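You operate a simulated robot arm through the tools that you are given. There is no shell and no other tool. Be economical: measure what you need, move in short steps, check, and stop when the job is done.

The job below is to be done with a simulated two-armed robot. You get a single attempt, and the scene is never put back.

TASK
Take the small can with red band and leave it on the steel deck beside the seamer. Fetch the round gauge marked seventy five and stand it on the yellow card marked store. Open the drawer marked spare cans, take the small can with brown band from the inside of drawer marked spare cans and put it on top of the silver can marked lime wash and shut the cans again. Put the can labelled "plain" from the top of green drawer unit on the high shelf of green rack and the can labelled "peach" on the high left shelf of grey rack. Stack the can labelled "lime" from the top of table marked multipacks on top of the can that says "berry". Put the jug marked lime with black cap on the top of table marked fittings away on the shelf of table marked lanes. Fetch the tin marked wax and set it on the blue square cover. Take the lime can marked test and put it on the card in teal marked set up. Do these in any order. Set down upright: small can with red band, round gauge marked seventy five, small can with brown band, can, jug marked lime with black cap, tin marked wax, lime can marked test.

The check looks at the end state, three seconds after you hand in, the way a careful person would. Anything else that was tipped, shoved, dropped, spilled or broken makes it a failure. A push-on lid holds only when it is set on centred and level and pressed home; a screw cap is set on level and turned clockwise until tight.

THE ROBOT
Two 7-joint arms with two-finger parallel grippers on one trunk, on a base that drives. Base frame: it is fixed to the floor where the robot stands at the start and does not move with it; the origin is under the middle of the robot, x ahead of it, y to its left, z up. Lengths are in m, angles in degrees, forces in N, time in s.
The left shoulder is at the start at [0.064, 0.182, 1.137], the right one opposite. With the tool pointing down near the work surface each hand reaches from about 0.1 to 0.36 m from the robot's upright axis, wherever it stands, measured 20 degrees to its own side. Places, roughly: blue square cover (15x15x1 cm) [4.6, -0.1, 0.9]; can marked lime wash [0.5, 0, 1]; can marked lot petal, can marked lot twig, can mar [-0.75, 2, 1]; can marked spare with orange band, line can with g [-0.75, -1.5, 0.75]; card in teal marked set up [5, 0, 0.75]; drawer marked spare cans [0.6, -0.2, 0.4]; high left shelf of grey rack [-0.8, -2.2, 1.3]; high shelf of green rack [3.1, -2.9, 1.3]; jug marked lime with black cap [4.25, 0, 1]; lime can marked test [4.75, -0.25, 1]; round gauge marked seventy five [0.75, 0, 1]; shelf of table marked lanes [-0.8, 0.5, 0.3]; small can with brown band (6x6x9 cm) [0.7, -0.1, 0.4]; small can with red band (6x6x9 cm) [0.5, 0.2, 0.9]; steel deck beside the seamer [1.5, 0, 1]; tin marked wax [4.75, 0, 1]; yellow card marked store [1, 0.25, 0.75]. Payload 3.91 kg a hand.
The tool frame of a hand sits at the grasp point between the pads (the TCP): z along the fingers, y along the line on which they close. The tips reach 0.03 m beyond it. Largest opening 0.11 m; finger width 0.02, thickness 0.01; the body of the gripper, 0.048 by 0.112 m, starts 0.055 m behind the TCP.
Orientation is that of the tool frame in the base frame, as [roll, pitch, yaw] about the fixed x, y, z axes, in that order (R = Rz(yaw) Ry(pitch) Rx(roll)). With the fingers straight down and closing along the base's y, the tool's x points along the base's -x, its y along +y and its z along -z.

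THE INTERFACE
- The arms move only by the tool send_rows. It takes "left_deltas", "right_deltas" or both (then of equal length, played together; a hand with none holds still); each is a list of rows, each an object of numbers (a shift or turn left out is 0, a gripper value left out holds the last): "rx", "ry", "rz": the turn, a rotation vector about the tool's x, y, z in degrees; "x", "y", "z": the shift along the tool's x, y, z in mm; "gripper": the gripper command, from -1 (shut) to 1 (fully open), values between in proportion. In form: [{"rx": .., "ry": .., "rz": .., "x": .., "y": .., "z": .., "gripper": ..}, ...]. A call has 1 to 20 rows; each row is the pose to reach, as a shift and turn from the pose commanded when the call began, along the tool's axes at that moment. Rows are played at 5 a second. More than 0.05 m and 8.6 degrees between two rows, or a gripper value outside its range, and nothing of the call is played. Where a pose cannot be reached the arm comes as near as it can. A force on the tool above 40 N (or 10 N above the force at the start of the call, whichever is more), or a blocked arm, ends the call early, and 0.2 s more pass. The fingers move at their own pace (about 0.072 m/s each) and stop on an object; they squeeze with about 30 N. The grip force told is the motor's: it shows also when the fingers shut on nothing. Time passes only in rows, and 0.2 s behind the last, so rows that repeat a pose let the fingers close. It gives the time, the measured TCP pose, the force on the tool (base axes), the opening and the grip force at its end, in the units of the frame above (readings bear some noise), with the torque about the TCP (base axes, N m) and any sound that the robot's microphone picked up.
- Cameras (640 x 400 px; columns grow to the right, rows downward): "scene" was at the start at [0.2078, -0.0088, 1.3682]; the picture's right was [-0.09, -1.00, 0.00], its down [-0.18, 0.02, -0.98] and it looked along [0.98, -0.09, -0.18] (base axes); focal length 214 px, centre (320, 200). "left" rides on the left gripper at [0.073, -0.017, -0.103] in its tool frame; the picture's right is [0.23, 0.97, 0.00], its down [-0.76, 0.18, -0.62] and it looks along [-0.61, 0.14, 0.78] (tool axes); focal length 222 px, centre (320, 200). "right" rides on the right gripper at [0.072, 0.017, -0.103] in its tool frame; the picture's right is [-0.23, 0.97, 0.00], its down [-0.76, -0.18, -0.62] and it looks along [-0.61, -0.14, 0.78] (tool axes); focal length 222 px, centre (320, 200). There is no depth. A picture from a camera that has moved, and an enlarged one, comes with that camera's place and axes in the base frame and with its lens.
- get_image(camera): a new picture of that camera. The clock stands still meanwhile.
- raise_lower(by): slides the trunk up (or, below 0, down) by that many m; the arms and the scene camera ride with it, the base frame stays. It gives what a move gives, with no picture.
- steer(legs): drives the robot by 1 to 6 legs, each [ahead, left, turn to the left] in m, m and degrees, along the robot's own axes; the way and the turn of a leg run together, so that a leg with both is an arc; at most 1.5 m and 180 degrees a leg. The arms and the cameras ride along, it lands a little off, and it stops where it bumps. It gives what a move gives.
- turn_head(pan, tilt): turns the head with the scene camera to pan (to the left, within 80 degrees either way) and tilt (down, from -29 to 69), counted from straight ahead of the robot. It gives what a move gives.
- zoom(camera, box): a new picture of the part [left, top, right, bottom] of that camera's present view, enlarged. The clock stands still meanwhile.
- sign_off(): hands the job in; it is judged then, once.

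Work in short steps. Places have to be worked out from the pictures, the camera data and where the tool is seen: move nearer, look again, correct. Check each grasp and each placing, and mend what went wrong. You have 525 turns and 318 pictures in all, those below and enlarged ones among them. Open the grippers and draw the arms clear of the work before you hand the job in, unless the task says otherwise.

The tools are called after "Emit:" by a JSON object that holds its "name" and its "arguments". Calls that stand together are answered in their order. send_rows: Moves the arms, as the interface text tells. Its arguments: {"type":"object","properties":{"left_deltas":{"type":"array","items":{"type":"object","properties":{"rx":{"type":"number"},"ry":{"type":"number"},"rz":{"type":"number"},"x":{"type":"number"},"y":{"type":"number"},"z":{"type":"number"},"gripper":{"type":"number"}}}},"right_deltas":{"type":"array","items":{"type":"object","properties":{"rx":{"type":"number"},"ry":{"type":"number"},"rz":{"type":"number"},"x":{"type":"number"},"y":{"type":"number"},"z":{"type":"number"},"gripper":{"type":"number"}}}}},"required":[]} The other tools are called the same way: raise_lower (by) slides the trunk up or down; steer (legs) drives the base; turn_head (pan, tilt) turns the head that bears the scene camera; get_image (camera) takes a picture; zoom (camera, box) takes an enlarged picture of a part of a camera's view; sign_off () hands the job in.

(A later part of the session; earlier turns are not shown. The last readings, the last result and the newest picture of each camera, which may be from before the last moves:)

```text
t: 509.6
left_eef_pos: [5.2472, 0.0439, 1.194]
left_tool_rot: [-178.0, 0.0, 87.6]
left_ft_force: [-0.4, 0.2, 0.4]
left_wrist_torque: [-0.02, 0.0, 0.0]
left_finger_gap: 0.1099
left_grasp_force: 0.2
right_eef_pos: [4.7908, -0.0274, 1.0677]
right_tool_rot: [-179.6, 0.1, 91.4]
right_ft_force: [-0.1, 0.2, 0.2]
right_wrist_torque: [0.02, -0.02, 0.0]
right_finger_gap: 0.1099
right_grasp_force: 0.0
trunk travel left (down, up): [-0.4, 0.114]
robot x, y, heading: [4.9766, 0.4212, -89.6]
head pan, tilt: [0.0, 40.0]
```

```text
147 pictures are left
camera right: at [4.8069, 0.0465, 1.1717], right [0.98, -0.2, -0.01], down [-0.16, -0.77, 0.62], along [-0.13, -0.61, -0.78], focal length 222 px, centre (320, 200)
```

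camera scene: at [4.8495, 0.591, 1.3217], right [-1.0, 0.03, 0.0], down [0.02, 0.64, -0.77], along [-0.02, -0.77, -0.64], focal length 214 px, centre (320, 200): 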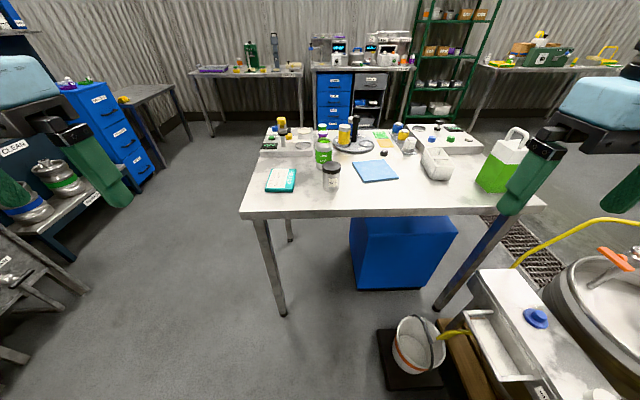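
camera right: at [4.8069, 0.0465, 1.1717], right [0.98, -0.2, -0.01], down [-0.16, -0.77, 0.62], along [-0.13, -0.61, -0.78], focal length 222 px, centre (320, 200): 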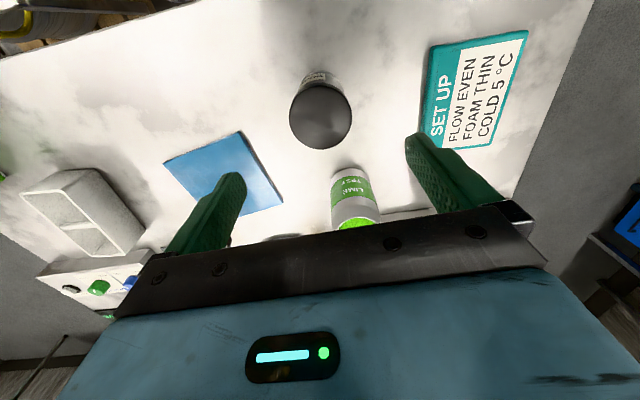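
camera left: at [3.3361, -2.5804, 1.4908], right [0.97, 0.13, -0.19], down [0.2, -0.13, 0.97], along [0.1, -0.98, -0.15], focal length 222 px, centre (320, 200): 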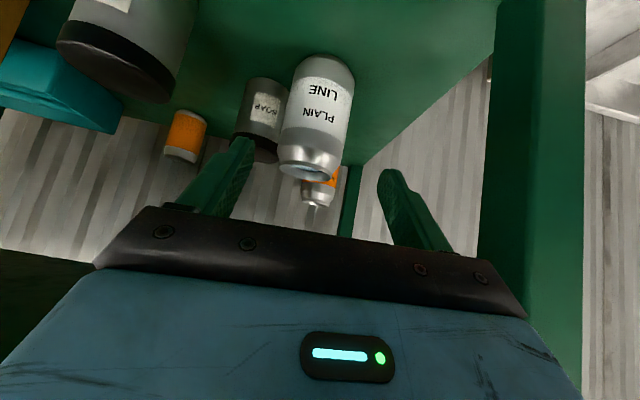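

The hand is centred over the wax tin. Descend to z≈0.905 and close.

Emit:
{"name": "send_rows", "arguments": {"right_deltas": [{"z": 40, "x": 1}, {"z": 80, "x": 1}, {"z": 120, "x": 1}, {"z": 150, "x": 1}, {"z": 162, "x": 1}]}}

Emit:
{"name": "send_rows", "arguments": {"right_deltas": [{"gripper": -1}, {"gripper": -1}, {"gripper": -1}, {"gripper": -1}, {"gripper": -1}]}}

Emit:
{"name": "send_rows", "arguments": {"right_deltas": [{"z": -20}, {"z": -50}, {"z": -80}]}}

Emit:
{"name": "get_image", "arguments": {"camera": "right"}}

Emit:
{"name": "get_image", "arguments": {"camera": "scene"}}

```text
t: 510.8
left_eef_pos: [5.2478, 0.0445, 1.196]
left_tool_rot: [-178.1, 0.1, 87.6]
left_ft_force: [-0.1, -0.4, 0.6]
left_wrist_torque: [0.04, 0.03, 0.02]
left_finger_gap: 0.1099
left_grasp_force: 0.2
right_eef_pos: [4.7904, -0.0274, 0.9109]
right_tool_rot: [-179.6, -0.1, 91.3]
right_ft_force: [-0.6, -0.5, 0.4]
right_wrist_torque: [0.0, -0.03, -0.01]
right_finger_gap: 0.1103
right_grasp_force: 0.1
trunk travel left (down, up): [-0.4, 0.114]
robot x, y, heading: [4.9782, 0.4239, -90.0]
head pan, tilt: [0.0, 40.0]
```

```text
t: 512.0
left_eef_pos: [5.2472, 0.0443, 1.1968]
left_tool_rot: [-178.1, 0.2, 87.6]
left_ft_force: [-0.1, 0.2, -0.9]
left_wrist_torque: [-0.02, 0.0, -0.06]
left_finger_gap: 0.1102
left_grasp_force: 0.1
right_eef_pos: [4.7898, -0.027, 0.9104]
right_tool_rot: [-179.6, -0.1, 91.4]
right_ft_force: [0.0, 0.8, 0.0]
right_wrist_torque: [0.03, -0.03, -0.02]
right_finger_gap: 0.0609
right_grasp_force: 30.4
trunk travel left (down, up): [-0.4, 0.114]
robot x, y, heading: [4.9759, 0.4202, -90.1]
head pan, tilt: [0.0, 40.0]
```

```text
t: 512.8
left_eef_pos: [5.2478, 0.0457, 1.195]
left_tool_rot: [-178.1, 0.2, 87.6]
left_ft_force: [-0.2, 0.6, 0.1]
left_wrist_torque: [-0.01, 0.02, 0.01]
left_finger_gap: 0.1102
left_grasp_force: 0.0
right_eef_pos: [4.7915, -0.0265, 0.9909]
right_tool_rot: [-179.7, -0.1, 91.4]
right_ft_force: [0.6, -0.3, -1.1]
right_wrist_torque: [0.01, 0.0, 0.01]
right_finger_gap: 0.0611
right_grasp_force: 30.0
trunk travel left (down, up): [-0.4, 0.114]
robot x, y, heading: [4.978, 0.4232, -89.7]
head pan, tilt: [0.0, 40.0]
```

```text
146 pictures are left
camera right: at [4.8071, 0.0457, 1.0953], right [0.98, -0.2, -0.01], down [-0.16, -0.77, 0.62], along [-0.13, -0.61, -0.78], focal length 222 px, centre (320, 200)
```

right: 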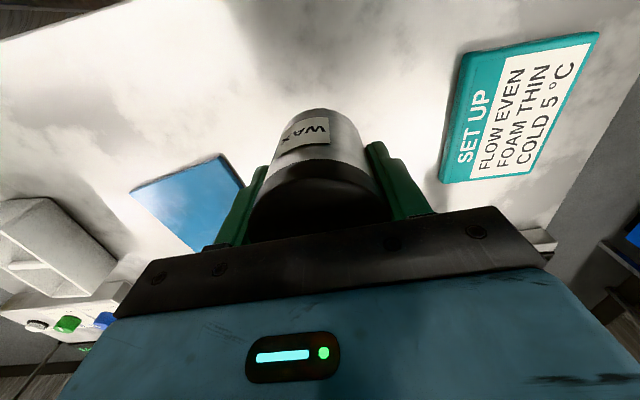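

```text
145 pictures are left
camera scene: at [4.9768, 0.2215, 1.3218], right [-1.0, 0.0, 0.0], down [0.0, 0.64, -0.77], along [0.0, -0.77, -0.64], focal length 214 px, centre (320, 200)
```

scene: 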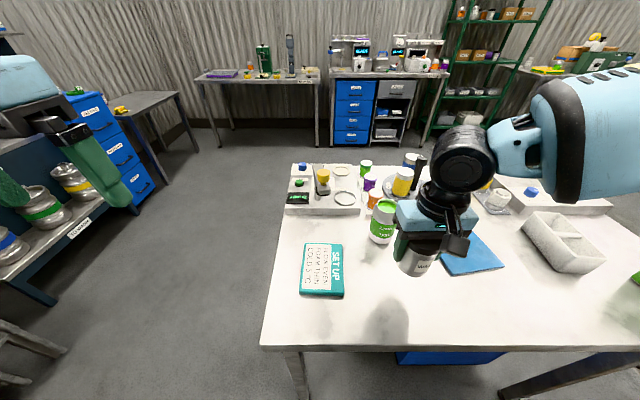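

Wax is held with its lid on. Shift the base right 0.175 m and ahead 6 cm toward the blue cover.

Emit:
{"name": "steer", "arguments": {"legs": [[0, -0.175, 0], [0.06, 0, 0]]}}

Emit:
{"name": "get_image", "arguments": {"camera": "right"}}

Emit:
{"name": "get_image", "arguments": {"camera": "scene"}}

```text
t: 515.0
left_eef_pos: [5.0842, 0.0457, 1.1952]
left_tool_rot: [-178.0, 0.0, 87.8]
left_ft_force: [0.6, 0.0, 0.6]
left_wrist_torque: [-0.02, 0.0, 0.0]
left_finger_gap: 0.11
left_grasp_force: 0.1
right_eef_pos: [4.6267, -0.0274, 0.9904]
right_tool_rot: [-179.7, -0.1, 91.5]
right_ft_force: [-0.4, 0.4, -1.4]
right_wrist_torque: [0.03, -0.01, -0.03]
right_finger_gap: 0.0613
right_grasp_force: 29.9
trunk travel left (down, up): [-0.4, 0.114]
robot x, y, heading: [4.81, 0.4211, -89.7]
head pan, tilt: [0.0, 40.0]
stopped in leg 1: the robot was blocked; the commanded pose is now the measured one
```

```text
144 pictures are left
camera right: at [4.6423, 0.0445, 1.0947], right [0.98, -0.2, -0.01], down [-0.15, -0.77, 0.62], along [-0.13, -0.61, -0.78], focal length 222 px, centre (320, 200)
```

right: 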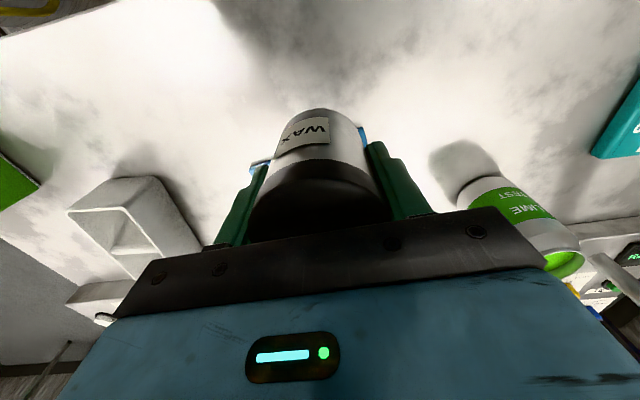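

```text
143 pictures are left
camera scene: at [4.8119, 0.2208, 1.3217], right [-1.0, 0.0, 0.0], down [0.0, 0.64, -0.77], along [0.0, -0.77, -0.64], focal length 214 px, centre (320, 200)
```

scene: 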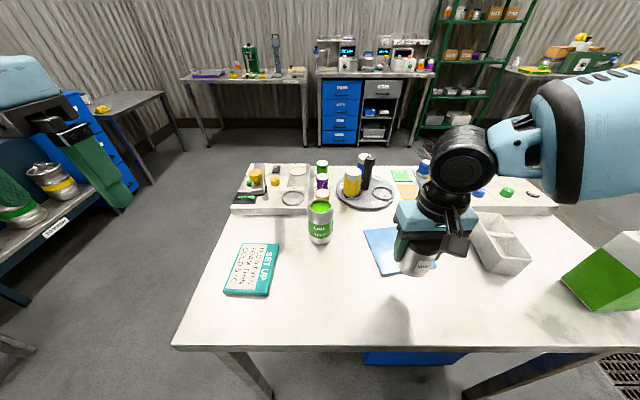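

The base stopped: something on my right side blocks. I'll step 2 cm back left and look down to the right before continuing.

Emit:
{"name": "steer", "arguments": {"legs": [[0, 0.02, 0]]}}

Emit:
{"name": "turn_head", "arguments": {"pan": -65, "tilt": 50}}

Emit:
{"name": "get_image", "arguments": {"camera": "scene"}}

```text
t: 515.9
left_eef_pos: [5.1026, 0.0453, 1.1959]
left_tool_rot: [-178.1, 0.0, 87.7]
left_ft_force: [-0.2, 0.5, 0.5]
left_wrist_torque: [-0.02, 0.04, -0.01]
left_finger_gap: 0.1099
left_grasp_force: 0.1
right_eef_pos: [4.6444, -0.0273, 0.9899]
right_tool_rot: [-179.7, 0.0, 91.5]
right_ft_force: [0.9, 0.3, -1.3]
right_wrist_torque: [0.0, 0.0, 0.02]
right_finger_gap: 0.0609
right_grasp_force: 30.2
trunk travel left (down, up): [-0.4, 0.114]
robot x, y, heading: [4.8334, 0.4231, -90.1]
head pan, tilt: [0.0, 40.0]
```

```text
t: 517.3
left_eef_pos: [5.102, 0.0443, 1.1959]
left_tool_rot: [-178.1, 0.0, 87.6]
left_ft_force: [-0.5, -0.4, 0.4]
left_wrist_torque: [-0.02, -0.01, -0.01]
left_finger_gap: 0.1099
left_grasp_force: 0.1
right_eef_pos: [4.6458, -0.0285, 0.9907]
right_tool_rot: [-179.7, 0.0, 91.5]
right_ft_force: [1.5, 0.1, -1.9]
right_wrist_torque: [0.0, -0.04, 0.0]
right_finger_gap: 0.0611
right_grasp_force: 29.7
trunk travel left (down, up): [-0.4, 0.114]
robot x, y, heading: [4.8327, 0.4203, -89.7]
head pan, tilt: [-65.0, 50.0]
```

```text
142 pictures are left
camera scene: at [4.7611, 0.2731, 1.3075], right [-0.43, 0.91, 0.0], down [0.69, 0.33, -0.64], along [-0.58, -0.27, -0.77], focal length 214 px, centre (320, 200)
```

scene: 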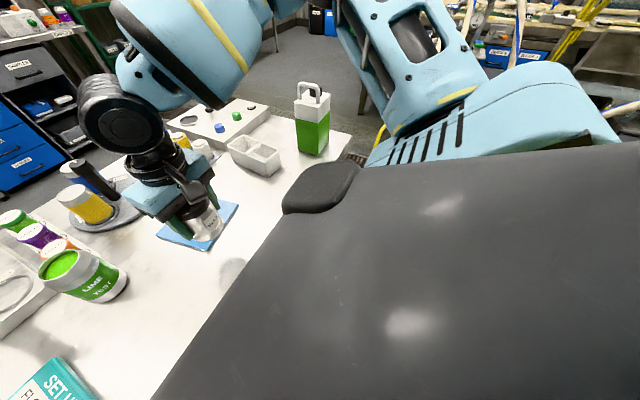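

Nothing seems disturbed. The cover's centre is (4.613, −0.134); move the arm over it.

Emit:
{"name": "send_rows", "arguments": {"right_deltas": [{"x": -30, "y": -8}, {"x": -60, "y": -18}, {"x": -92, "y": -25}]}}

Emit:
{"name": "turn_head", "arguments": {"pan": -10, "tilt": 45}}

Emit:
{"name": "get_image", "arguments": {"camera": "scene"}}

Emit:
{"name": "get_image", "arguments": {"camera": "right"}}

```text
t: 518.1
left_eef_pos: [5.1018, 0.0427, 1.1946]
left_tool_rot: [-178.1, -0.1, 87.7]
left_ft_force: [-0.4, 0.9, -0.5]
left_wrist_torque: [0.02, 0.0, 0.0]
left_finger_gap: 0.1101
left_grasp_force: 0.0
right_eef_pos: [4.6201, -0.122, 0.9881]
right_tool_rot: [-179.7, -0.2, 91.5]
right_ft_force: [-0.3, -0.5, -2.1]
right_wrist_torque: [0.0, 0.02, 0.01]
right_finger_gap: 0.0612
right_grasp_force: 30.0
trunk travel left (down, up): [-0.4, 0.114]
robot x, y, heading: [4.8258, 0.4183, -90.2]
head pan, tilt: [-65.0, 50.0]
```

```text
t: 519.3
left_eef_pos: [5.1036, 0.0453, 1.1958]
left_tool_rot: [-178.2, -0.1, 87.8]
left_ft_force: [0.2, -0.1, 0.1]
left_wrist_torque: [0.01, -0.03, -0.01]
left_finger_gap: 0.11
left_grasp_force: 0.1
right_eef_pos: [4.6211, -0.1223, 0.9886]
right_tool_rot: [-179.7, -0.1, 91.5]
right_ft_force: [-0.2, -0.1, -1.3]
right_wrist_torque: [0.02, -0.02, -0.03]
right_finger_gap: 0.0613
right_grasp_force: 29.9
trunk travel left (down, up): [-0.4, 0.114]
robot x, y, heading: [4.831, 0.419, -90.1]
head pan, tilt: [-10.0, 45.0]
```

```text
141 pictures are left
camera scene: at [4.8168, 0.2258, 1.3144], right [-0.99, 0.17, 0.0], down [0.12, 0.7, -0.71], along [-0.12, -0.7, -0.71], focal length 214 px, centre (320, 200)
```

scene: 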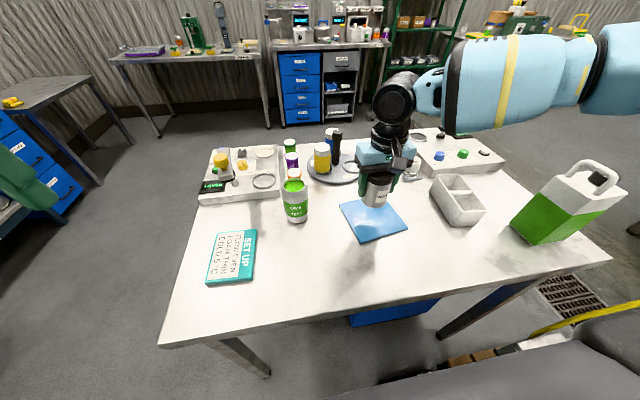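

```text
140 pictures are left
camera right: at [4.6373, -0.0483, 1.0922], right [0.98, -0.2, -0.01], down [-0.15, -0.77, 0.62], along [-0.13, -0.61, -0.78], focal length 222 px, centre (320, 200)
```

right: 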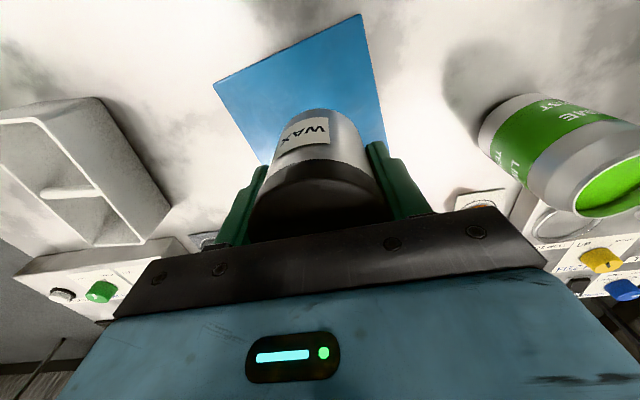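

Well placed over the cover. Lower 55 mm, then creep to contact.

Emit:
{"name": "send_rows", "arguments": {"right_deltas": [{"z": 30}, {"z": 52}, {"z": 55}, {"z": 58}, {"z": 61}, {"z": 64}, {"z": 67}, {"z": 70}, {"z": 73}]}}

```text
t: 521.3
left_eef_pos: [5.102, 0.0458, 1.1965]
left_tool_rot: [-178.2, 0.1, 87.7]
left_ft_force: [0.3, 0.0, -0.5]
left_wrist_torque: [-0.03, 0.01, -0.01]
left_finger_gap: 0.1099
left_grasp_force: 0.1
right_eef_pos: [4.6222, -0.1212, 0.9204]
right_tool_rot: [-179.8, 0.1, 91.4]
right_ft_force: [-4.5, 1.8, 17.2]
right_wrist_torque: [0.37, -0.19, -0.03]
right_finger_gap: 0.0612
right_grasp_force: 30.3
trunk travel left (down, up): [-0.4, 0.114]
robot x, y, heading: [4.8289, 0.4249, -89.9]
head pan, tilt: [-10.0, 45.0]
```

Contact at 17 N. Ease, release, rise and check.

Emit:
{"name": "send_rows", "arguments": {"right_deltas": [{"z": -3}, {"z": -3, "gripper": 0.3}, {"z": -3, "gripper": 0.6}, {"z": -3, "gripper": 0.6}]}}

Emit:
{"name": "send_rows", "arguments": {"right_deltas": [{"z": -30}, {"z": -70}, {"z": -110}, {"z": -150}]}}

Emit:
{"name": "zoom", "arguments": {"camera": "scene", "box": [260, 120, 440, 260]}}

```text
t: 522.3
left_eef_pos: [5.102, 0.0461, 1.1952]
left_tool_rot: [-178.1, 0.0, 87.7]
left_ft_force: [0.5, 0.4, -0.1]
left_wrist_torque: [-0.02, -0.03, -0.03]
left_finger_gap: 0.1099
left_grasp_force: 0.1
right_eef_pos: [4.6221, -0.1215, 0.9219]
right_tool_rot: [-179.7, 0.0, 91.5]
right_ft_force: [0.9, -0.7, -0.4]
right_wrist_torque: [0.04, 0.03, 0.01]
right_finger_gap: 0.0881
right_grasp_force: 0.0
trunk travel left (down, up): [-0.4, 0.114]
robot x, y, heading: [4.8274, 0.422, -89.9]
head pan, tilt: [-10.0, 45.0]
```

```text
t: 523.3
left_eef_pos: [5.1031, 0.0443, 1.1948]
left_tool_rot: [-178.0, 0.0, 87.7]
left_ft_force: [-0.5, 0.4, -0.4]
left_wrist_torque: [-0.01, -0.02, -0.03]
left_finger_gap: 0.1101
left_grasp_force: 0.1
right_eef_pos: [4.6205, -0.1201, 1.0729]
right_tool_rot: [-179.7, -0.1, 91.6]
right_ft_force: [0.3, -0.1, -0.1]
right_wrist_torque: [0.0, 0.01, -0.01]
right_finger_gap: 0.0879
right_grasp_force: 0.0
trunk travel left (down, up): [-0.4, 0.114]
robot x, y, heading: [4.828, 0.417, -90.0]
head pan, tilt: [-10.0, 45.0]
```

```text
2.86 times, centred on (350, 190) of scene
camera zoom: at [4.8172, 0.2261, 1.3145], right [-0.99, 0.17, 0.0], down [0.12, 0.7, -0.71], along [-0.12, -0.7, -0.71], focal length 613 px, centre (234, 229)
```

zoom: 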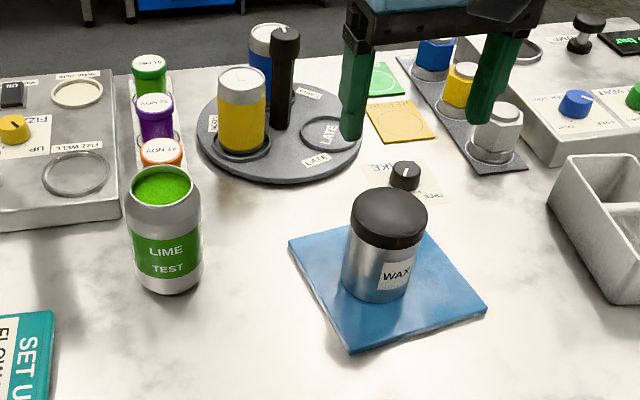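

Wax sits on the blue cover with its lid on. Next the test can at ≈(4.815, −0.178): raise the right hand and move the base to about (5.0, 0.33).

Emit:
{"name": "send_rows", "arguments": {"right_deltas": [{"z": -40, "gripper": 1}, {"z": -80, "x": 20}, {"z": -100, "x": 60}, {"z": -100, "x": 100}]}}

Emit:
{"name": "steer", "arguments": {"legs": [[0, 0.175, 0], [0.09, 0, 0]]}}

Emit:
{"name": "get_image", "arguments": {"camera": "right"}}

```text
t: 524.3
left_eef_pos: [5.1028, 0.0457, 1.1958]
left_tool_rot: [-178.0, 0.1, 87.8]
left_ft_force: [-1.1, 1.1, 0.3]
left_wrist_torque: [0.0, 0.03, 0.0]
left_finger_gap: 0.1099
left_grasp_force: 0.1
right_eef_pos: [4.62, -0.0227, 1.173]
right_tool_rot: [-179.6, -0.1, 91.6]
right_ft_force: [-0.6, 0.1, -0.6]
right_wrist_torque: [-0.04, 0.02, 0.02]
right_finger_gap: 0.11
right_grasp_force: 0.1
trunk travel left (down, up): [-0.4, 0.114]
robot x, y, heading: [4.8288, 0.42, -89.7]
head pan, tilt: [-10.0, 45.0]
```

```text
t: 527.2
left_eef_pos: [5.2644, -0.0384, 1.1929]
left_tool_rot: [-177.9, -0.2, 87.2]
left_ft_force: [0.5, -0.5, -0.3]
left_wrist_torque: [0.08, 0.06, -0.03]
left_finger_gap: 0.11
left_grasp_force: 0.0
right_eef_pos: [4.7802, -0.1036, 1.1719]
right_tool_rot: [-179.5, -0.2, 91.1]
right_ft_force: [0.6, -1.8, -0.1]
right_wrist_torque: [0.09, 0.06, 0.01]
right_finger_gap: 0.11
right_grasp_force: 0.1
trunk travel left (down, up): [-0.4, 0.114]
robot x, y, heading: [4.99, 0.3415, -90.2]
head pan, tilt: [-10.0, 45.0]
```

```text
138 pictures are left
camera right: at [4.7976, -0.0308, 1.275], right [0.98, -0.21, -0.01], down [-0.16, -0.77, 0.62], along [-0.14, -0.61, -0.78], focal length 222 px, centre (320, 200)
```

right: 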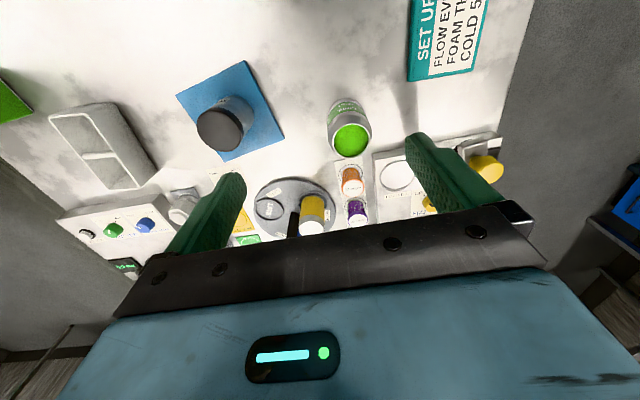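

The test can's rim is at about (4.811, −0.168). Move above it and lower to z≈1.06.

Emit:
{"name": "send_rows", "arguments": {"right_deltas": [{"x": -30, "y": 15, "z": 20}, {"x": -64, "y": 31, "z": 40}, {"x": -64, "y": 31, "z": 80}, {"x": -64, "y": 31, "z": 110}]}}

Emit:
{"name": "get_image", "arguments": {"camera": "right"}}

```text
t: 528.2
left_eef_pos: [5.2549, -0.0374, 1.1951]
left_tool_rot: [-178.2, -0.1, 86.9]
left_ft_force: [-0.2, -0.7, 0.5]
left_wrist_torque: [0.0, -0.03, -0.01]
left_finger_gap: 0.11
left_grasp_force: 0.0
right_eef_pos: [4.8013, -0.161, 1.0586]
right_tool_rot: [-179.7, -0.1, 90.7]
right_ft_force: [-0.7, 0.2, 0.4]
right_wrist_torque: [-0.01, -0.05, -0.01]
right_finger_gap: 0.1101
right_grasp_force: 0.1
trunk travel left (down, up): [-0.4, 0.114]
robot x, y, heading: [4.987, 0.3417, -91.0]
head pan, tilt: [-10.0, 45.0]
```

```text
137 pictures are left
camera right: at [4.8194, -0.0891, 1.1619], right [0.98, -0.22, -0.01], down [-0.17, -0.77, 0.62], along [-0.14, -0.61, -0.78], focal length 222 px, centre (320, 200)
```

right: 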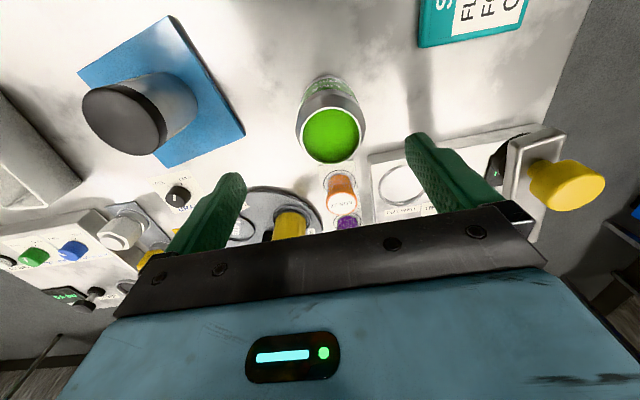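

Centre it at (4.81, −0.166), descend to z≈0.925, close and lift gently.

Emit:
{"name": "send_rows", "arguments": {"right_deltas": [{"x": -5, "y": 9, "z": 35}, {"x": -5, "y": 9, "z": 70}, {"x": -5, "y": 9, "z": 105}, {"x": -5, "y": 9, "z": 133}, {"x": -5, "y": 9, "z": 133}]}}

Emit:
{"name": "send_rows", "arguments": {"right_deltas": [{"gripper": -1}, {"gripper": -1}, {"gripper": -1}, {"gripper": -1}, {"gripper": -1}]}}

Emit:
{"name": "send_rows", "arguments": {"right_deltas": [{"z": -12}, {"z": -27}, {"z": -45}, {"z": -65}, {"z": -85}]}}

Emit:
{"name": "get_image", "arguments": {"camera": "right"}}

```text
t: 529.4
left_eef_pos: [5.2552, -0.0373, 1.1953]
left_tool_rot: [-178.1, 0.1, 87.0]
left_ft_force: [0.0, 0.0, 0.6]
left_wrist_torque: [0.02, -0.01, 0.01]
left_finger_gap: 0.1101
left_grasp_force: 0.1
right_eef_pos: [4.8101, -0.1664, 0.93]
right_tool_rot: [-179.8, -0.2, 90.6]
right_ft_force: [-0.8, 0.7, 0.2]
right_wrist_torque: [-0.01, -0.02, 0.01]
right_finger_gap: 0.11
right_grasp_force: 0.0
trunk travel left (down, up): [-0.4, 0.114]
robot x, y, heading: [4.9895, 0.3396, -90.6]
head pan, tilt: [-10.0, 45.0]
```

```text
t: 530.6
left_eef_pos: [5.2541, -0.0374, 1.1944]
left_tool_rot: [-178.1, -0.1, 87.0]
left_ft_force: [0.1, -0.6, -1.6]
left_wrist_torque: [0.0, -0.04, 0.01]
left_finger_gap: 0.11
left_grasp_force: 0.1
right_eef_pos: [4.8102, -0.1648, 0.929]
right_tool_rot: [-179.5, -0.1, 90.6]
right_ft_force: [-0.1, 0.3, 0.3]
right_wrist_torque: [0.02, -0.03, -0.03]
right_finger_gap: 0.0656
right_grasp_force: 30.1
trunk travel left (down, up): [-0.4, 0.114]
robot x, y, heading: [4.9902, 0.3436, -90.7]
head pan, tilt: [-10.0, 45.0]
```

```text
t: 531.8
left_eef_pos: [5.2549, -0.0367, 1.1951]
left_tool_rot: [-178.1, 0.0, 86.9]
left_ft_force: [1.0, 0.6, -0.1]
left_wrist_torque: [0.05, -0.03, 0.02]
left_finger_gap: 0.1101
left_grasp_force: 0.0
right_eef_pos: [4.8114, -0.1654, 1.0153]
right_tool_rot: [-179.6, -0.1, 90.7]
right_ft_force: [-0.2, 0.2, -3.9]
right_wrist_torque: [0.0, -0.03, 0.01]
right_finger_gap: 0.0656
right_grasp_force: 29.6
trunk travel left (down, up): [-0.4, 0.114]
robot x, y, heading: [4.9882, 0.3397, -90.8]
head pan, tilt: [-10.0, 45.0]
```

```text
136 pictures are left
camera right: at [4.828, -0.0939, 1.1188], right [0.98, -0.22, -0.01], down [-0.17, -0.76, 0.62], along [-0.14, -0.61, -0.78], focal length 222 px, centre (320, 200)
```

right: 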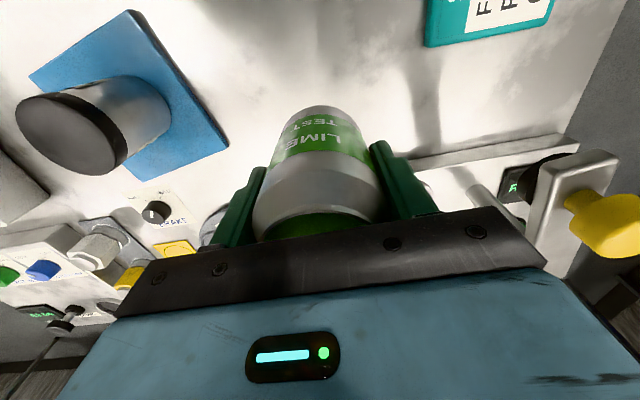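

Held level. Draw it back to y≈−0.062, then strafe the base left 0.16 m to bring it over the teal card.

Emit:
{"name": "send_rows", "arguments": {"right_deltas": [{"x": 20}, {"x": 45}, {"x": 70}, {"x": 90}, {"x": 103}]}}

Emit:
{"name": "steer", "arguments": {"legs": [[0, 0.163, 0.7]]}}

Emit:
{"name": "turn_head", "arguments": {"pan": -10, "tilt": 55}}

Emit:
{"name": "get_image", "arguments": {"camera": "scene"}}

Emit:
{"name": "get_image", "arguments": {"camera": "right"}}

```text
t: 533.0
left_eef_pos: [5.2548, -0.0371, 1.1957]
left_tool_rot: [-178.2, 0.0, 86.9]
left_ft_force: [0.3, 0.3, -0.1]
left_wrist_torque: [-0.03, -0.06, -0.01]
left_finger_gap: 0.1101
left_grasp_force: 0.0
right_eef_pos: [4.8113, -0.063, 1.0133]
right_tool_rot: [-179.7, 0.0, 90.7]
right_ft_force: [0.5, 0.6, -4.5]
right_wrist_torque: [0.05, -0.03, -0.02]
right_finger_gap: 0.0654
right_grasp_force: 29.9
trunk travel left (down, up): [-0.4, 0.114]
robot x, y, heading: [4.9877, 0.3427, -90.6]
head pan, tilt: [-10.0, 45.0]
```

```text
t: 534.4
left_eef_pos: [5.2565, -0.0344, 1.1942]
left_tool_rot: [-178.1, -0.1, 87.2]
left_ft_force: [-0.8, -0.7, 0.3]
left_wrist_torque: [-0.01, -0.01, 0.02]
left_finger_gap: 0.1101
left_grasp_force: 0.1
right_eef_pos: [4.8116, -0.0641, 1.0121]
right_tool_rot: [-179.6, -0.3, 90.8]
right_ft_force: [-0.1, 0.8, -2.9]
right_wrist_torque: [-0.02, 0.03, 0.02]
right_finger_gap: 0.066
right_grasp_force: 30.0
trunk travel left (down, up): [-0.4, 0.114]
robot x, y, heading: [4.9881, 0.3478, -90.4]
head pan, tilt: [-10.0, 45.0]
stopped in leg 1: the robot was blocked; the commanded pose is now the measured one
```

```text
t: 535.1
left_eef_pos: [5.2575, -0.0356, 1.1942]
left_tool_rot: [-178.1, -0.1, 87.2]
left_ft_force: [0.8, -0.3, -0.3]
left_wrist_torque: [-0.03, 0.02, -0.01]
left_finger_gap: 0.1098
left_grasp_force: 0.1
right_eef_pos: [4.8121, -0.0641, 1.014]
right_tool_rot: [-179.5, -0.1, 90.9]
right_ft_force: [-0.2, -1.1, -3.9]
right_wrist_torque: [-0.03, -0.01, -0.02]
right_finger_gap: 0.0655
right_grasp_force: 30.2
trunk travel left (down, up): [-0.4, 0.114]
robot x, y, heading: [4.9874, 0.3412, -90.6]
head pan, tilt: [-10.0, 55.0]
```

```text
135 pictures are left
camera scene: at [4.9746, 0.1584, 1.301], right [-0.98, 0.18, 0.0], down [0.15, 0.81, -0.57], along [-0.1, -0.56, -0.82], focal length 214 px, centre (320, 200)
```

scene: 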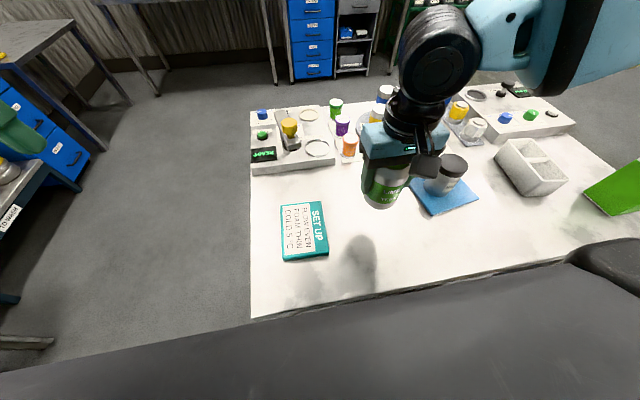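

```text
134 pictures are left
camera right: at [4.8287, 0.0085, 1.1167], right [0.98, -0.21, -0.01], down [-0.16, -0.77, 0.62], along [-0.14, -0.61, -0.78], focal length 222 px, centre (320, 200)
```

right: 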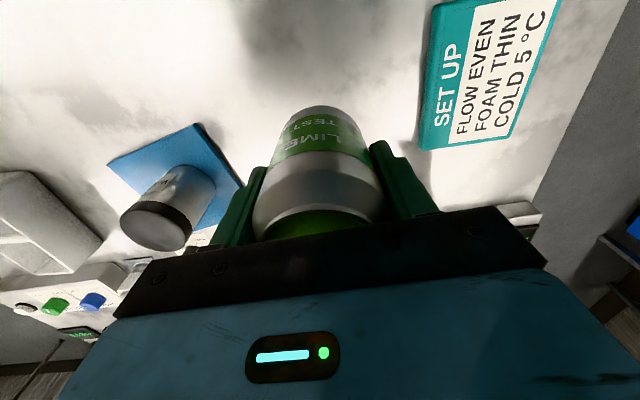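

I'm probably touching the table edge with my body. Back off 5 cm first, then strafe left.

Emit:
{"name": "steer", "arguments": {"legs": [[-0.06, 0, 0], [0, 0.16, 0.5]]}}

Emit:
{"name": "get_image", "arguments": {"camera": "scene"}}

```text
t: 537.7
left_eef_pos: [5.4222, 0.0271, 1.1948]
left_tool_rot: [-178.0, -0.1, 87.6]
left_ft_force: [0.3, 0.8, 0.1]
left_wrist_torque: [-0.03, 0.0, -0.01]
left_finger_gap: 0.1099
left_grasp_force: 0.1
right_eef_pos: [4.9751, -0.0048, 1.0129]
right_tool_rot: [-179.4, -0.1, 91.1]
right_ft_force: [0.6, 0.3, -3.5]
right_wrist_torque: [-0.03, 0.02, 0.0]
right_finger_gap: 0.0655
right_grasp_force: 29.5
trunk travel left (down, up): [-0.4, 0.114]
robot x, y, heading: [5.1509, 0.4059, -90.0]
head pan, tilt: [-10.0, 55.0]
```

```text
133 pictures are left
camera scene: at [5.1371, 0.2186, 1.301], right [-0.98, 0.18, 0.0], down [0.14, 0.81, -0.57], along [-0.1, -0.56, -0.82], focal length 214 px, centre (320, 200)
```

scene: 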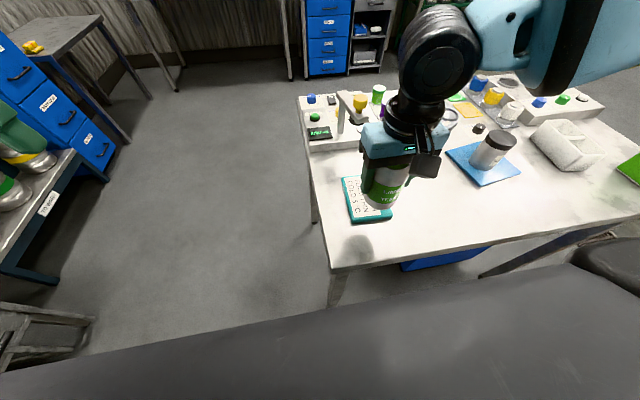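

Now the can is at (4.975, −0.005); the card's centre is (4.975, −0.064). Move ahead 59 mm, then lower to contact.

Emit:
{"name": "send_rows", "arguments": {"right_deltas": [{"x": -20}, {"x": -40}, {"x": -59}]}}

Emit:
{"name": "get_image", "arguments": {"camera": "right"}}

Emit:
{"name": "send_rows", "arguments": {"right_deltas": [{"z": 20}, {"z": 40}, {"z": 55}]}}

Emit:
{"name": "send_rows", "arguments": {"right_deltas": [{"z": 3}, {"z": 6}, {"z": 9}, {"z": 12}, {"z": 15}, {"z": 18}, {"z": 21}]}}

```text
t: 538.5
left_eef_pos: [5.4202, 0.0265, 1.1948]
left_tool_rot: [-178.0, -0.1, 87.6]
left_ft_force: [0.1, 0.1, -1.5]
left_wrist_torque: [0.04, -0.02, 0.03]
left_finger_gap: 0.1098
left_grasp_force: 0.0
right_eef_pos: [4.9766, -0.0629, 1.012]
right_tool_rot: [-179.7, -0.2, 91.2]
right_ft_force: [0.1, 0.1, -3.7]
right_wrist_torque: [0.03, 0.03, 0.03]
right_finger_gap: 0.0655
right_grasp_force: 30.1
trunk travel left (down, up): [-0.4, 0.114]
robot x, y, heading: [5.1476, 0.4029, -90.1]
head pan, tilt: [-10.0, 55.0]
```

```text
132 pictures are left
camera right: at [4.9934, 0.0091, 1.1158], right [0.98, -0.21, -0.01], down [-0.16, -0.77, 0.62], along [-0.13, -0.61, -0.78], focal length 222 px, centre (320, 200)
```

right: 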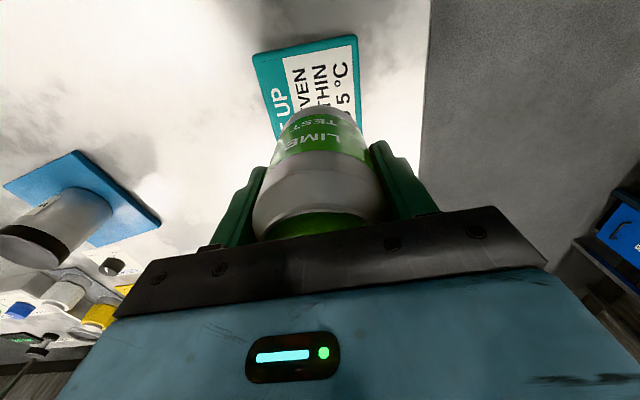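

```text
t: 539.3
left_eef_pos: [5.419, 0.0271, 1.1937]
left_tool_rot: [-178.0, -0.2, 87.6]
left_ft_force: [0.3, 0.0, 0.9]
left_wrist_torque: [0.0, -0.01, -0.01]
left_finger_gap: 0.11
left_grasp_force: 0.1
right_eef_pos: [4.9773, -0.0623, 0.9573]
right_tool_rot: [-179.6, -0.3, 91.3]
right_ft_force: [-0.1, 0.3, -4.2]
right_wrist_torque: [0.04, 0.01, 0.01]
right_finger_gap: 0.0658
right_grasp_force: 30.2
trunk travel left (down, up): [-0.4, 0.114]
robot x, y, heading: [5.1501, 0.4064, -90.2]
head pan, tilt: [-10.0, 55.0]
```

```text
t: 540.9
left_eef_pos: [5.4202, 0.0295, 1.194]
left_tool_rot: [-178.1, 0.1, 87.4]
left_ft_force: [0.2, -0.3, 0.6]
left_wrist_torque: [0.01, 0.01, 0.01]
left_finger_gap: 0.1104
left_grasp_force: 0.0
right_eef_pos: [4.9777, -0.0635, 0.9386]
right_tool_rot: [-179.8, 0.1, 91.2]
right_ft_force: [-2.8, -2.2, 20.8]
right_wrist_torque: [-0.21, 0.13, -0.08]
right_finger_gap: 0.0657
right_grasp_force: 30.1
trunk travel left (down, up): [-0.4, 0.114]
robot x, y, heading: [5.1486, 0.4044, -89.9]
head pan, tilt: [-10.0, 55.0]
```

Contact at ~21 N. Ease up, release, rise and check.

Emit:
{"name": "send_rows", "arguments": {"right_deltas": [{"z": -3}, {"z": -3, "gripper": 0.3}, {"z": -3, "gripper": 0.6}, {"z": -3, "gripper": 0.6}]}}

Emit:
{"name": "send_rows", "arguments": {"right_deltas": [{"z": -30}, {"z": -70}, {"z": -110}, {"z": -150}, {"z": -190}, {"z": -220, "x": 20}]}}

Emit:
{"name": "zoom", "arguments": {"camera": "scene", "box": [290, 80, 530, 260]}}

```text
t: 541.9
left_eef_pos: [5.4196, 0.027, 1.1938]
left_tool_rot: [-178.0, 0.0, 87.5]
left_ft_force: [-0.1, 1.2, -0.9]
left_wrist_torque: [-0.02, -0.04, -0.01]
left_finger_gap: 0.11
left_grasp_force: 0.0
right_eef_pos: [4.9763, -0.0625, 0.9392]
right_tool_rot: [-179.5, -0.1, 91.3]
right_ft_force: [0.3, 0.4, -1.0]
right_wrist_torque: [0.03, 0.0, 0.01]
right_finger_gap: 0.0881
right_grasp_force: 0.1
trunk travel left (down, up): [-0.4, 0.114]
robot x, y, heading: [5.1501, 0.4049, -90.2]
head pan, tilt: [-10.0, 55.0]
```

```text
t: 543.3
left_eef_pos: [5.4197, 0.0289, 1.195]
left_tool_rot: [-177.9, 0.0, 87.5]
left_ft_force: [0.8, 0.3, -0.2]
left_wrist_torque: [-0.02, -0.01, 0.0]
left_finger_gap: 0.1098
left_grasp_force: 0.2
right_eef_pos: [4.9786, -0.0418, 1.1619]
right_tool_rot: [-179.7, -0.1, 91.2]
right_ft_force: [-0.7, -0.5, 1.0]
right_wrist_torque: [-0.05, 0.01, -0.01]
right_finger_gap: 0.0881
right_grasp_force: 0.1
trunk travel left (down, up): [-0.4, 0.114]
robot x, y, heading: [5.1473, 0.4051, -90.1]
head pan, tilt: [-10.0, 55.0]
```

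```text
2.22 times, centred on (410, 170) of scene
camera zoom: at [5.1372, 0.2202, 1.3013], right [-0.98, 0.18, 0.0], down [0.14, 0.81, -0.57], along [-0.1, -0.57, -0.82], focal length 477 px, centre (120, 267)
```

zoom: 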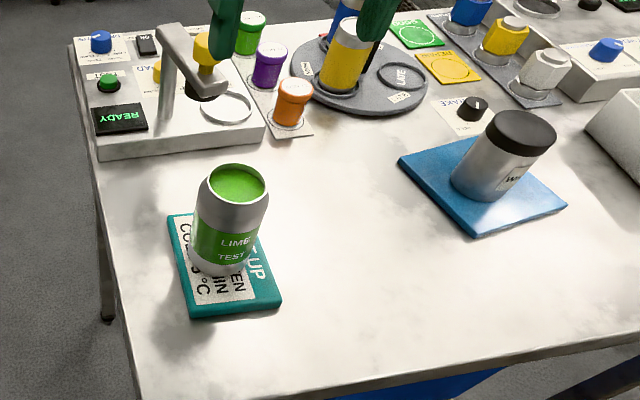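

The test can stands on the teal card. Now the jug: I'll go back round the east end to the south side, where its handle (lying along y) suits the left hand.

Emit:
{"name": "steer", "arguments": {"legs": [[-0.25, 0, 0], [0, 0.58, 0], [1.45, 0, 0], [0.45, 0, 0], [0, -1.35, 0]]}}

Emit:
{"name": "steer", "arguments": {"legs": [[0, 0, 90], [0, 0, 90]]}}

Emit:
{"name": "turn_head", "arguments": {"pan": 15, "tilt": 30}}

Emit:
{"name": "get_image", "arguments": {"camera": "scene"}}

```text
t: 571.1
left_eef_pos: [4.641, -1.6383, 1.1944]
left_tool_rot: [-178.0, 0.0, 88.8]
left_ft_force: [-0.2, 0.2, -0.1]
left_wrist_torque: [0.02, -0.01, 0.01]
left_finger_gap: 0.1101
left_grasp_force: 0.0
right_eef_pos: [4.2011, -1.7207, 1.1611]
right_tool_rot: [-179.7, -0.1, 92.7]
right_ft_force: [-0.1, 0.0, -1.2]
right_wrist_torque: [0.02, -0.05, -0.02]
right_finger_gap: 0.0881
right_grasp_force: 0.0
trunk travel left (down, up): [-0.4, 0.114]
robot x, y, heading: [4.3618, -1.2695, -88.8]
head pan, tilt: [-10.0, 55.0]
```

```text
t: 579.1
left_eef_pos: [4.0971, -0.8864, 1.1946]
left_tool_rot: [-178.0, 0.0, -93.4]
left_ft_force: [-0.1, -0.3, -0.8]
left_wrist_torque: [-0.04, 0.01, 0.02]
left_finger_gap: 0.1104
left_grasp_force: 0.1
right_eef_pos: [4.5418, -0.8212, 1.1609]
right_tool_rot: [-179.5, -0.2, -89.8]
right_ft_force: [0.3, 0.8, -0.2]
right_wrist_torque: [0.01, 0.05, -0.02]
right_finger_gap: 0.0881
right_grasp_force: 0.1
trunk travel left (down, up): [-0.4, 0.114]
robot x, y, heading: [4.3633, -1.2675, 88.7]
head pan, tilt: [-10.0, 55.0]
```

```text
t: 580.0
left_eef_pos: [4.0973, -0.8856, 1.1946]
left_tool_rot: [-178.0, 0.1, -93.5]
left_ft_force: [0.5, -0.3, 0.1]
left_wrist_torque: [0.04, -0.01, 0.0]
left_finger_gap: 0.1101
left_grasp_force: 0.0
right_eef_pos: [4.5406, -0.8224, 1.161]
right_tool_rot: [-179.6, -0.1, -89.7]
right_ft_force: [-0.3, -0.3, 0.2]
right_wrist_torque: [-0.01, -0.01, 0.01]
right_finger_gap: 0.088
right_grasp_force: 0.1
trunk travel left (down, up): [-0.4, 0.114]
robot x, y, heading: [4.3636, -1.2696, 89.0]
head pan, tilt: [15.0, 30.0]
```

```text
130 pictures are left
camera scene: at [4.3433, -1.0665, 1.337], right [0.97, 0.24, 0.0], down [0.12, -0.49, -0.87], along [-0.21, 0.84, -0.5], focal length 214 px, centre (320, 200)
```

scene: 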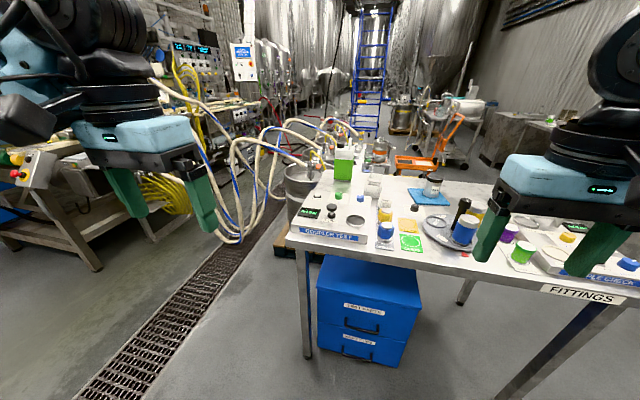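

Emit:
{"name": "zoom", "arguments": {"camera": "scene", "box": [270, 120, 430, 240]}}

```text
3.33 times, centred on (350, 180) of scene
camera zoom: at [4.3433, -1.0665, 1.337], right [0.97, 0.24, 0.0], down [0.12, -0.49, -0.87], along [-0.21, 0.84, -0.5], focal length 715 px, centre (220, 267)
```

zoom: 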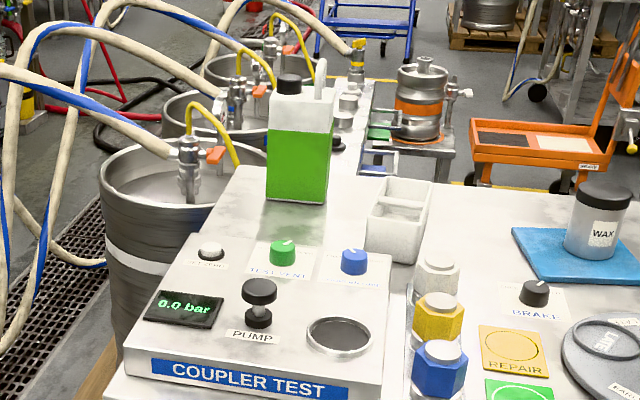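

Jug handle: top ≈ z 1.06, at x≈4.215, y≈−0.06, lying along y. I'll raise the trunk, tilt the left hand forward and approach from the south.

Emit:
{"name": "raise_lower", "arguments": {"by": 0.114}}

Emit:
{"name": "send_rows", "arguments": {"left_deltas": [{"ry": -8, "x": -15}, {"ry": -16, "x": -30, "y": -10}, {"ry": -24, "x": -50, "y": -20}, {"ry": -32, "x": -70, "y": -30}, {"ry": -40, "x": -90, "y": -40}, {"ry": -45, "x": -110, "y": -40, "rx": 2}, {"ry": -45, "x": -140, "y": -40, "rx": 2}]}}

Emit:
{"name": "steer", "arguments": {"legs": [[0, -0.05, 1], [0.3, 0, 0]]}}

Emit:
{"name": "get_image", "arguments": {"camera": "left"}}

Emit:
{"name": "get_image", "arguments": {"camera": "scene"}}

```text
t: 581.4
left_eef_pos: [4.0989, -0.8846, 1.3085]
left_tool_rot: [-178.1, -0.2, -93.4]
left_ft_force: [-0.3, 0.3, -0.5]
left_wrist_torque: [0.0, 0.02, 0.01]
left_finger_gap: 0.1098
left_grasp_force: 0.1
right_eef_pos: [4.5421, -0.8251, 1.2801]
right_tool_rot: [-179.6, 0.6, -89.9]
right_ft_force: [-0.3, 0.2, -0.7]
right_wrist_torque: [-0.01, 0.01, 0.03]
right_finger_gap: 0.0879
right_grasp_force: 0.3
trunk travel left (down, up): [-0.514, 0.0]
robot x, y, heading: [4.3634, -1.2684, 89.0]
head pan, tilt: [15.0, 30.0]
```

```text
t: 583.0
left_eef_pos: [4.1467, -0.7473, 1.3084]
left_tool_rot: [-174.7, 45.0, -90.6]
left_ft_force: [0.5, 0.5, -0.1]
left_wrist_torque: [0.04, 0.0, 0.0]
left_finger_gap: 0.1101
left_grasp_force: 0.0
right_eef_pos: [4.5417, -0.8237, 1.2801]
right_tool_rot: [-179.6, 0.6, -89.8]
right_ft_force: [0.6, 0.2, -0.1]
right_wrist_torque: [0.01, 0.03, -0.01]
right_finger_gap: 0.088
right_grasp_force: 0.1
trunk travel left (down, up): [-0.514, 0.0]
robot x, y, heading: [4.3614, -1.266, 88.8]
head pan, tilt: [15.0, 30.0]
```

```text
t: 585.8
left_eef_pos: [4.1884, -0.4646, 1.3088]
left_tool_rot: [-174.7, 45.1, -89.6]
left_ft_force: [-0.1, 0.4, 0.6]
left_wrist_torque: [0.02, 0.04, 0.02]
left_finger_gap: 0.1099
left_grasp_force: 0.0
right_eef_pos: [4.5851, -0.5329, 1.2801]
right_tool_rot: [-179.8, 0.7, -88.9]
right_ft_force: [-0.8, -0.1, -0.1]
right_wrist_torque: [0.0, 0.01, 0.03]
right_finger_gap: 0.0879
right_grasp_force: 0.1
trunk travel left (down, up): [-0.514, 0.0]
robot x, y, heading: [4.4103, -0.9802, 89.9]
head pan, tilt: [15.0, 30.0]
```

```text
128 pictures are left
camera left: at [4.1987, -0.5891, 1.3313], right [-0.97, -0.1, -0.22], down [-0.24, 0.11, 0.97], along [-0.08, 0.99, -0.13], focal length 222 px, centre (320, 200)
```

left: 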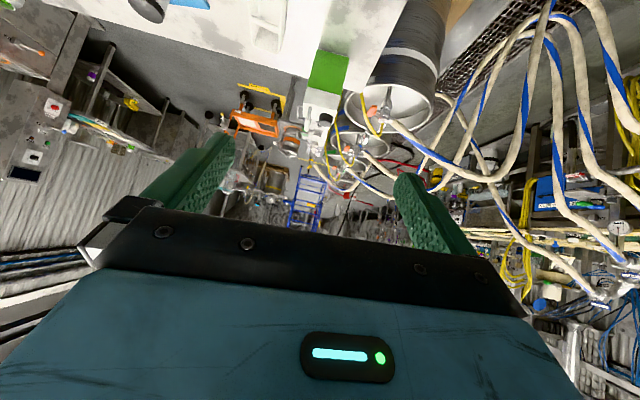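

```text
127 pictures are left
camera scene: at [4.3909, -0.8838, 1.4704], right [0.97, 0.26, 0.0], down [0.13, -0.48, -0.87], along [-0.22, 0.84, -0.5], focal length 214 px, centre (320, 200)
```

scene: 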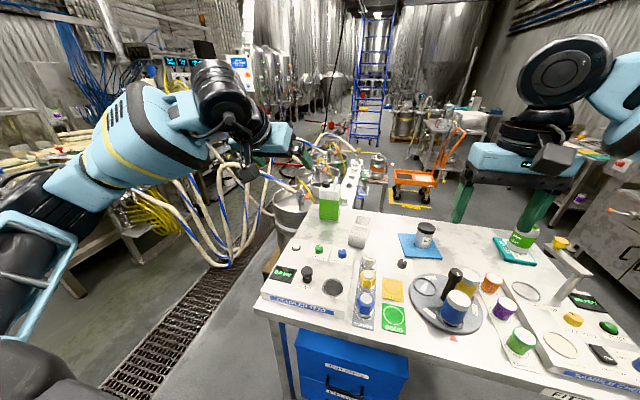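

Correct the roll by −5.3° and zoom the left camera on the jug's top.

Emit:
{"name": "send_rows", "arguments": {"left_deltas": [{"rx": -5.3}]}}

Emit:
{"name": "zoom", "arguments": {"camera": "left", "box": [260, 30, 400, 150]}}

Emit:
{"name": "zoom", "arguments": {"camera": "scene", "box": [290, 150, 410, 240]}}

```text
t: 586.2
left_eef_pos: [4.1925, -0.4646, 1.3105]
left_tool_rot: [180.0, 45.1, -89.6]
left_ft_force: [-0.8, -0.5, 0.2]
left_wrist_torque: [0.0, 0.02, 0.02]
left_finger_gap: 0.1099
left_grasp_force: 0.1
right_eef_pos: [4.5873, -0.5333, 1.2814]
right_tool_rot: [-179.6, 0.8, -88.9]
right_ft_force: [0.0, 0.2, 0.4]
right_wrist_torque: [-0.02, 0.02, 0.02]
right_finger_gap: 0.088
right_grasp_force: 0.1
trunk travel left (down, up): [-0.514, 0.0]
robot x, y, heading: [4.4172, -0.9797, 90.0]
head pan, tilt: [15.0, 30.0]
```

```text
3.33 times, centred on (330, 90) of left
camera zoom: at [4.2096, -0.5894, 1.3307], right [-0.97, -0.17, -0.16], down [-0.18, 0.1, 0.98], along [-0.15, 0.98, -0.12], focal length 740 px, centre (287, 567)
```

zoom: 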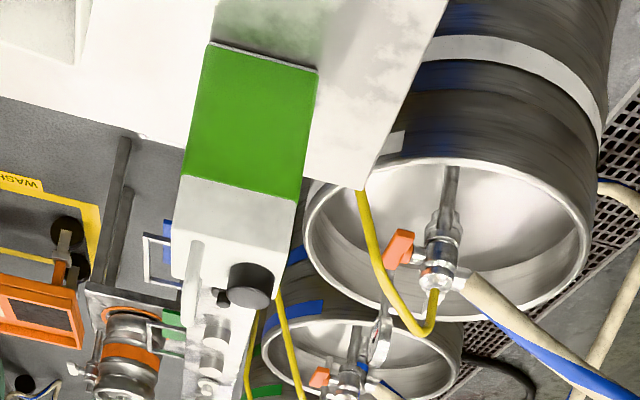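

```text
4.44 times, centred on (350, 195) of scene
camera zoom: at [4.3918, -0.8842, 1.4704], right [0.97, 0.26, 0.0], down [0.13, -0.48, -0.87], along [-0.22, 0.84, -0.5], focal length 953 px, centre (187, 222)
```

zoom: 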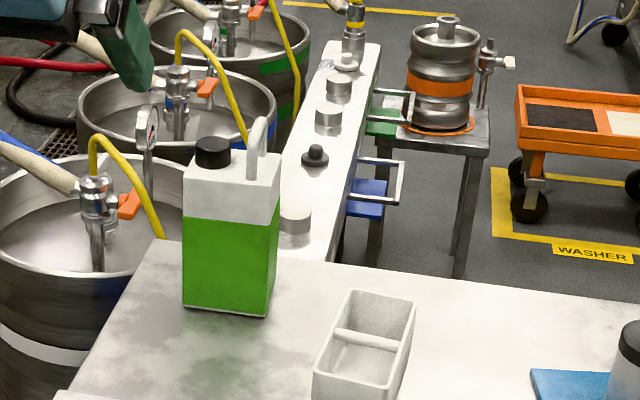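

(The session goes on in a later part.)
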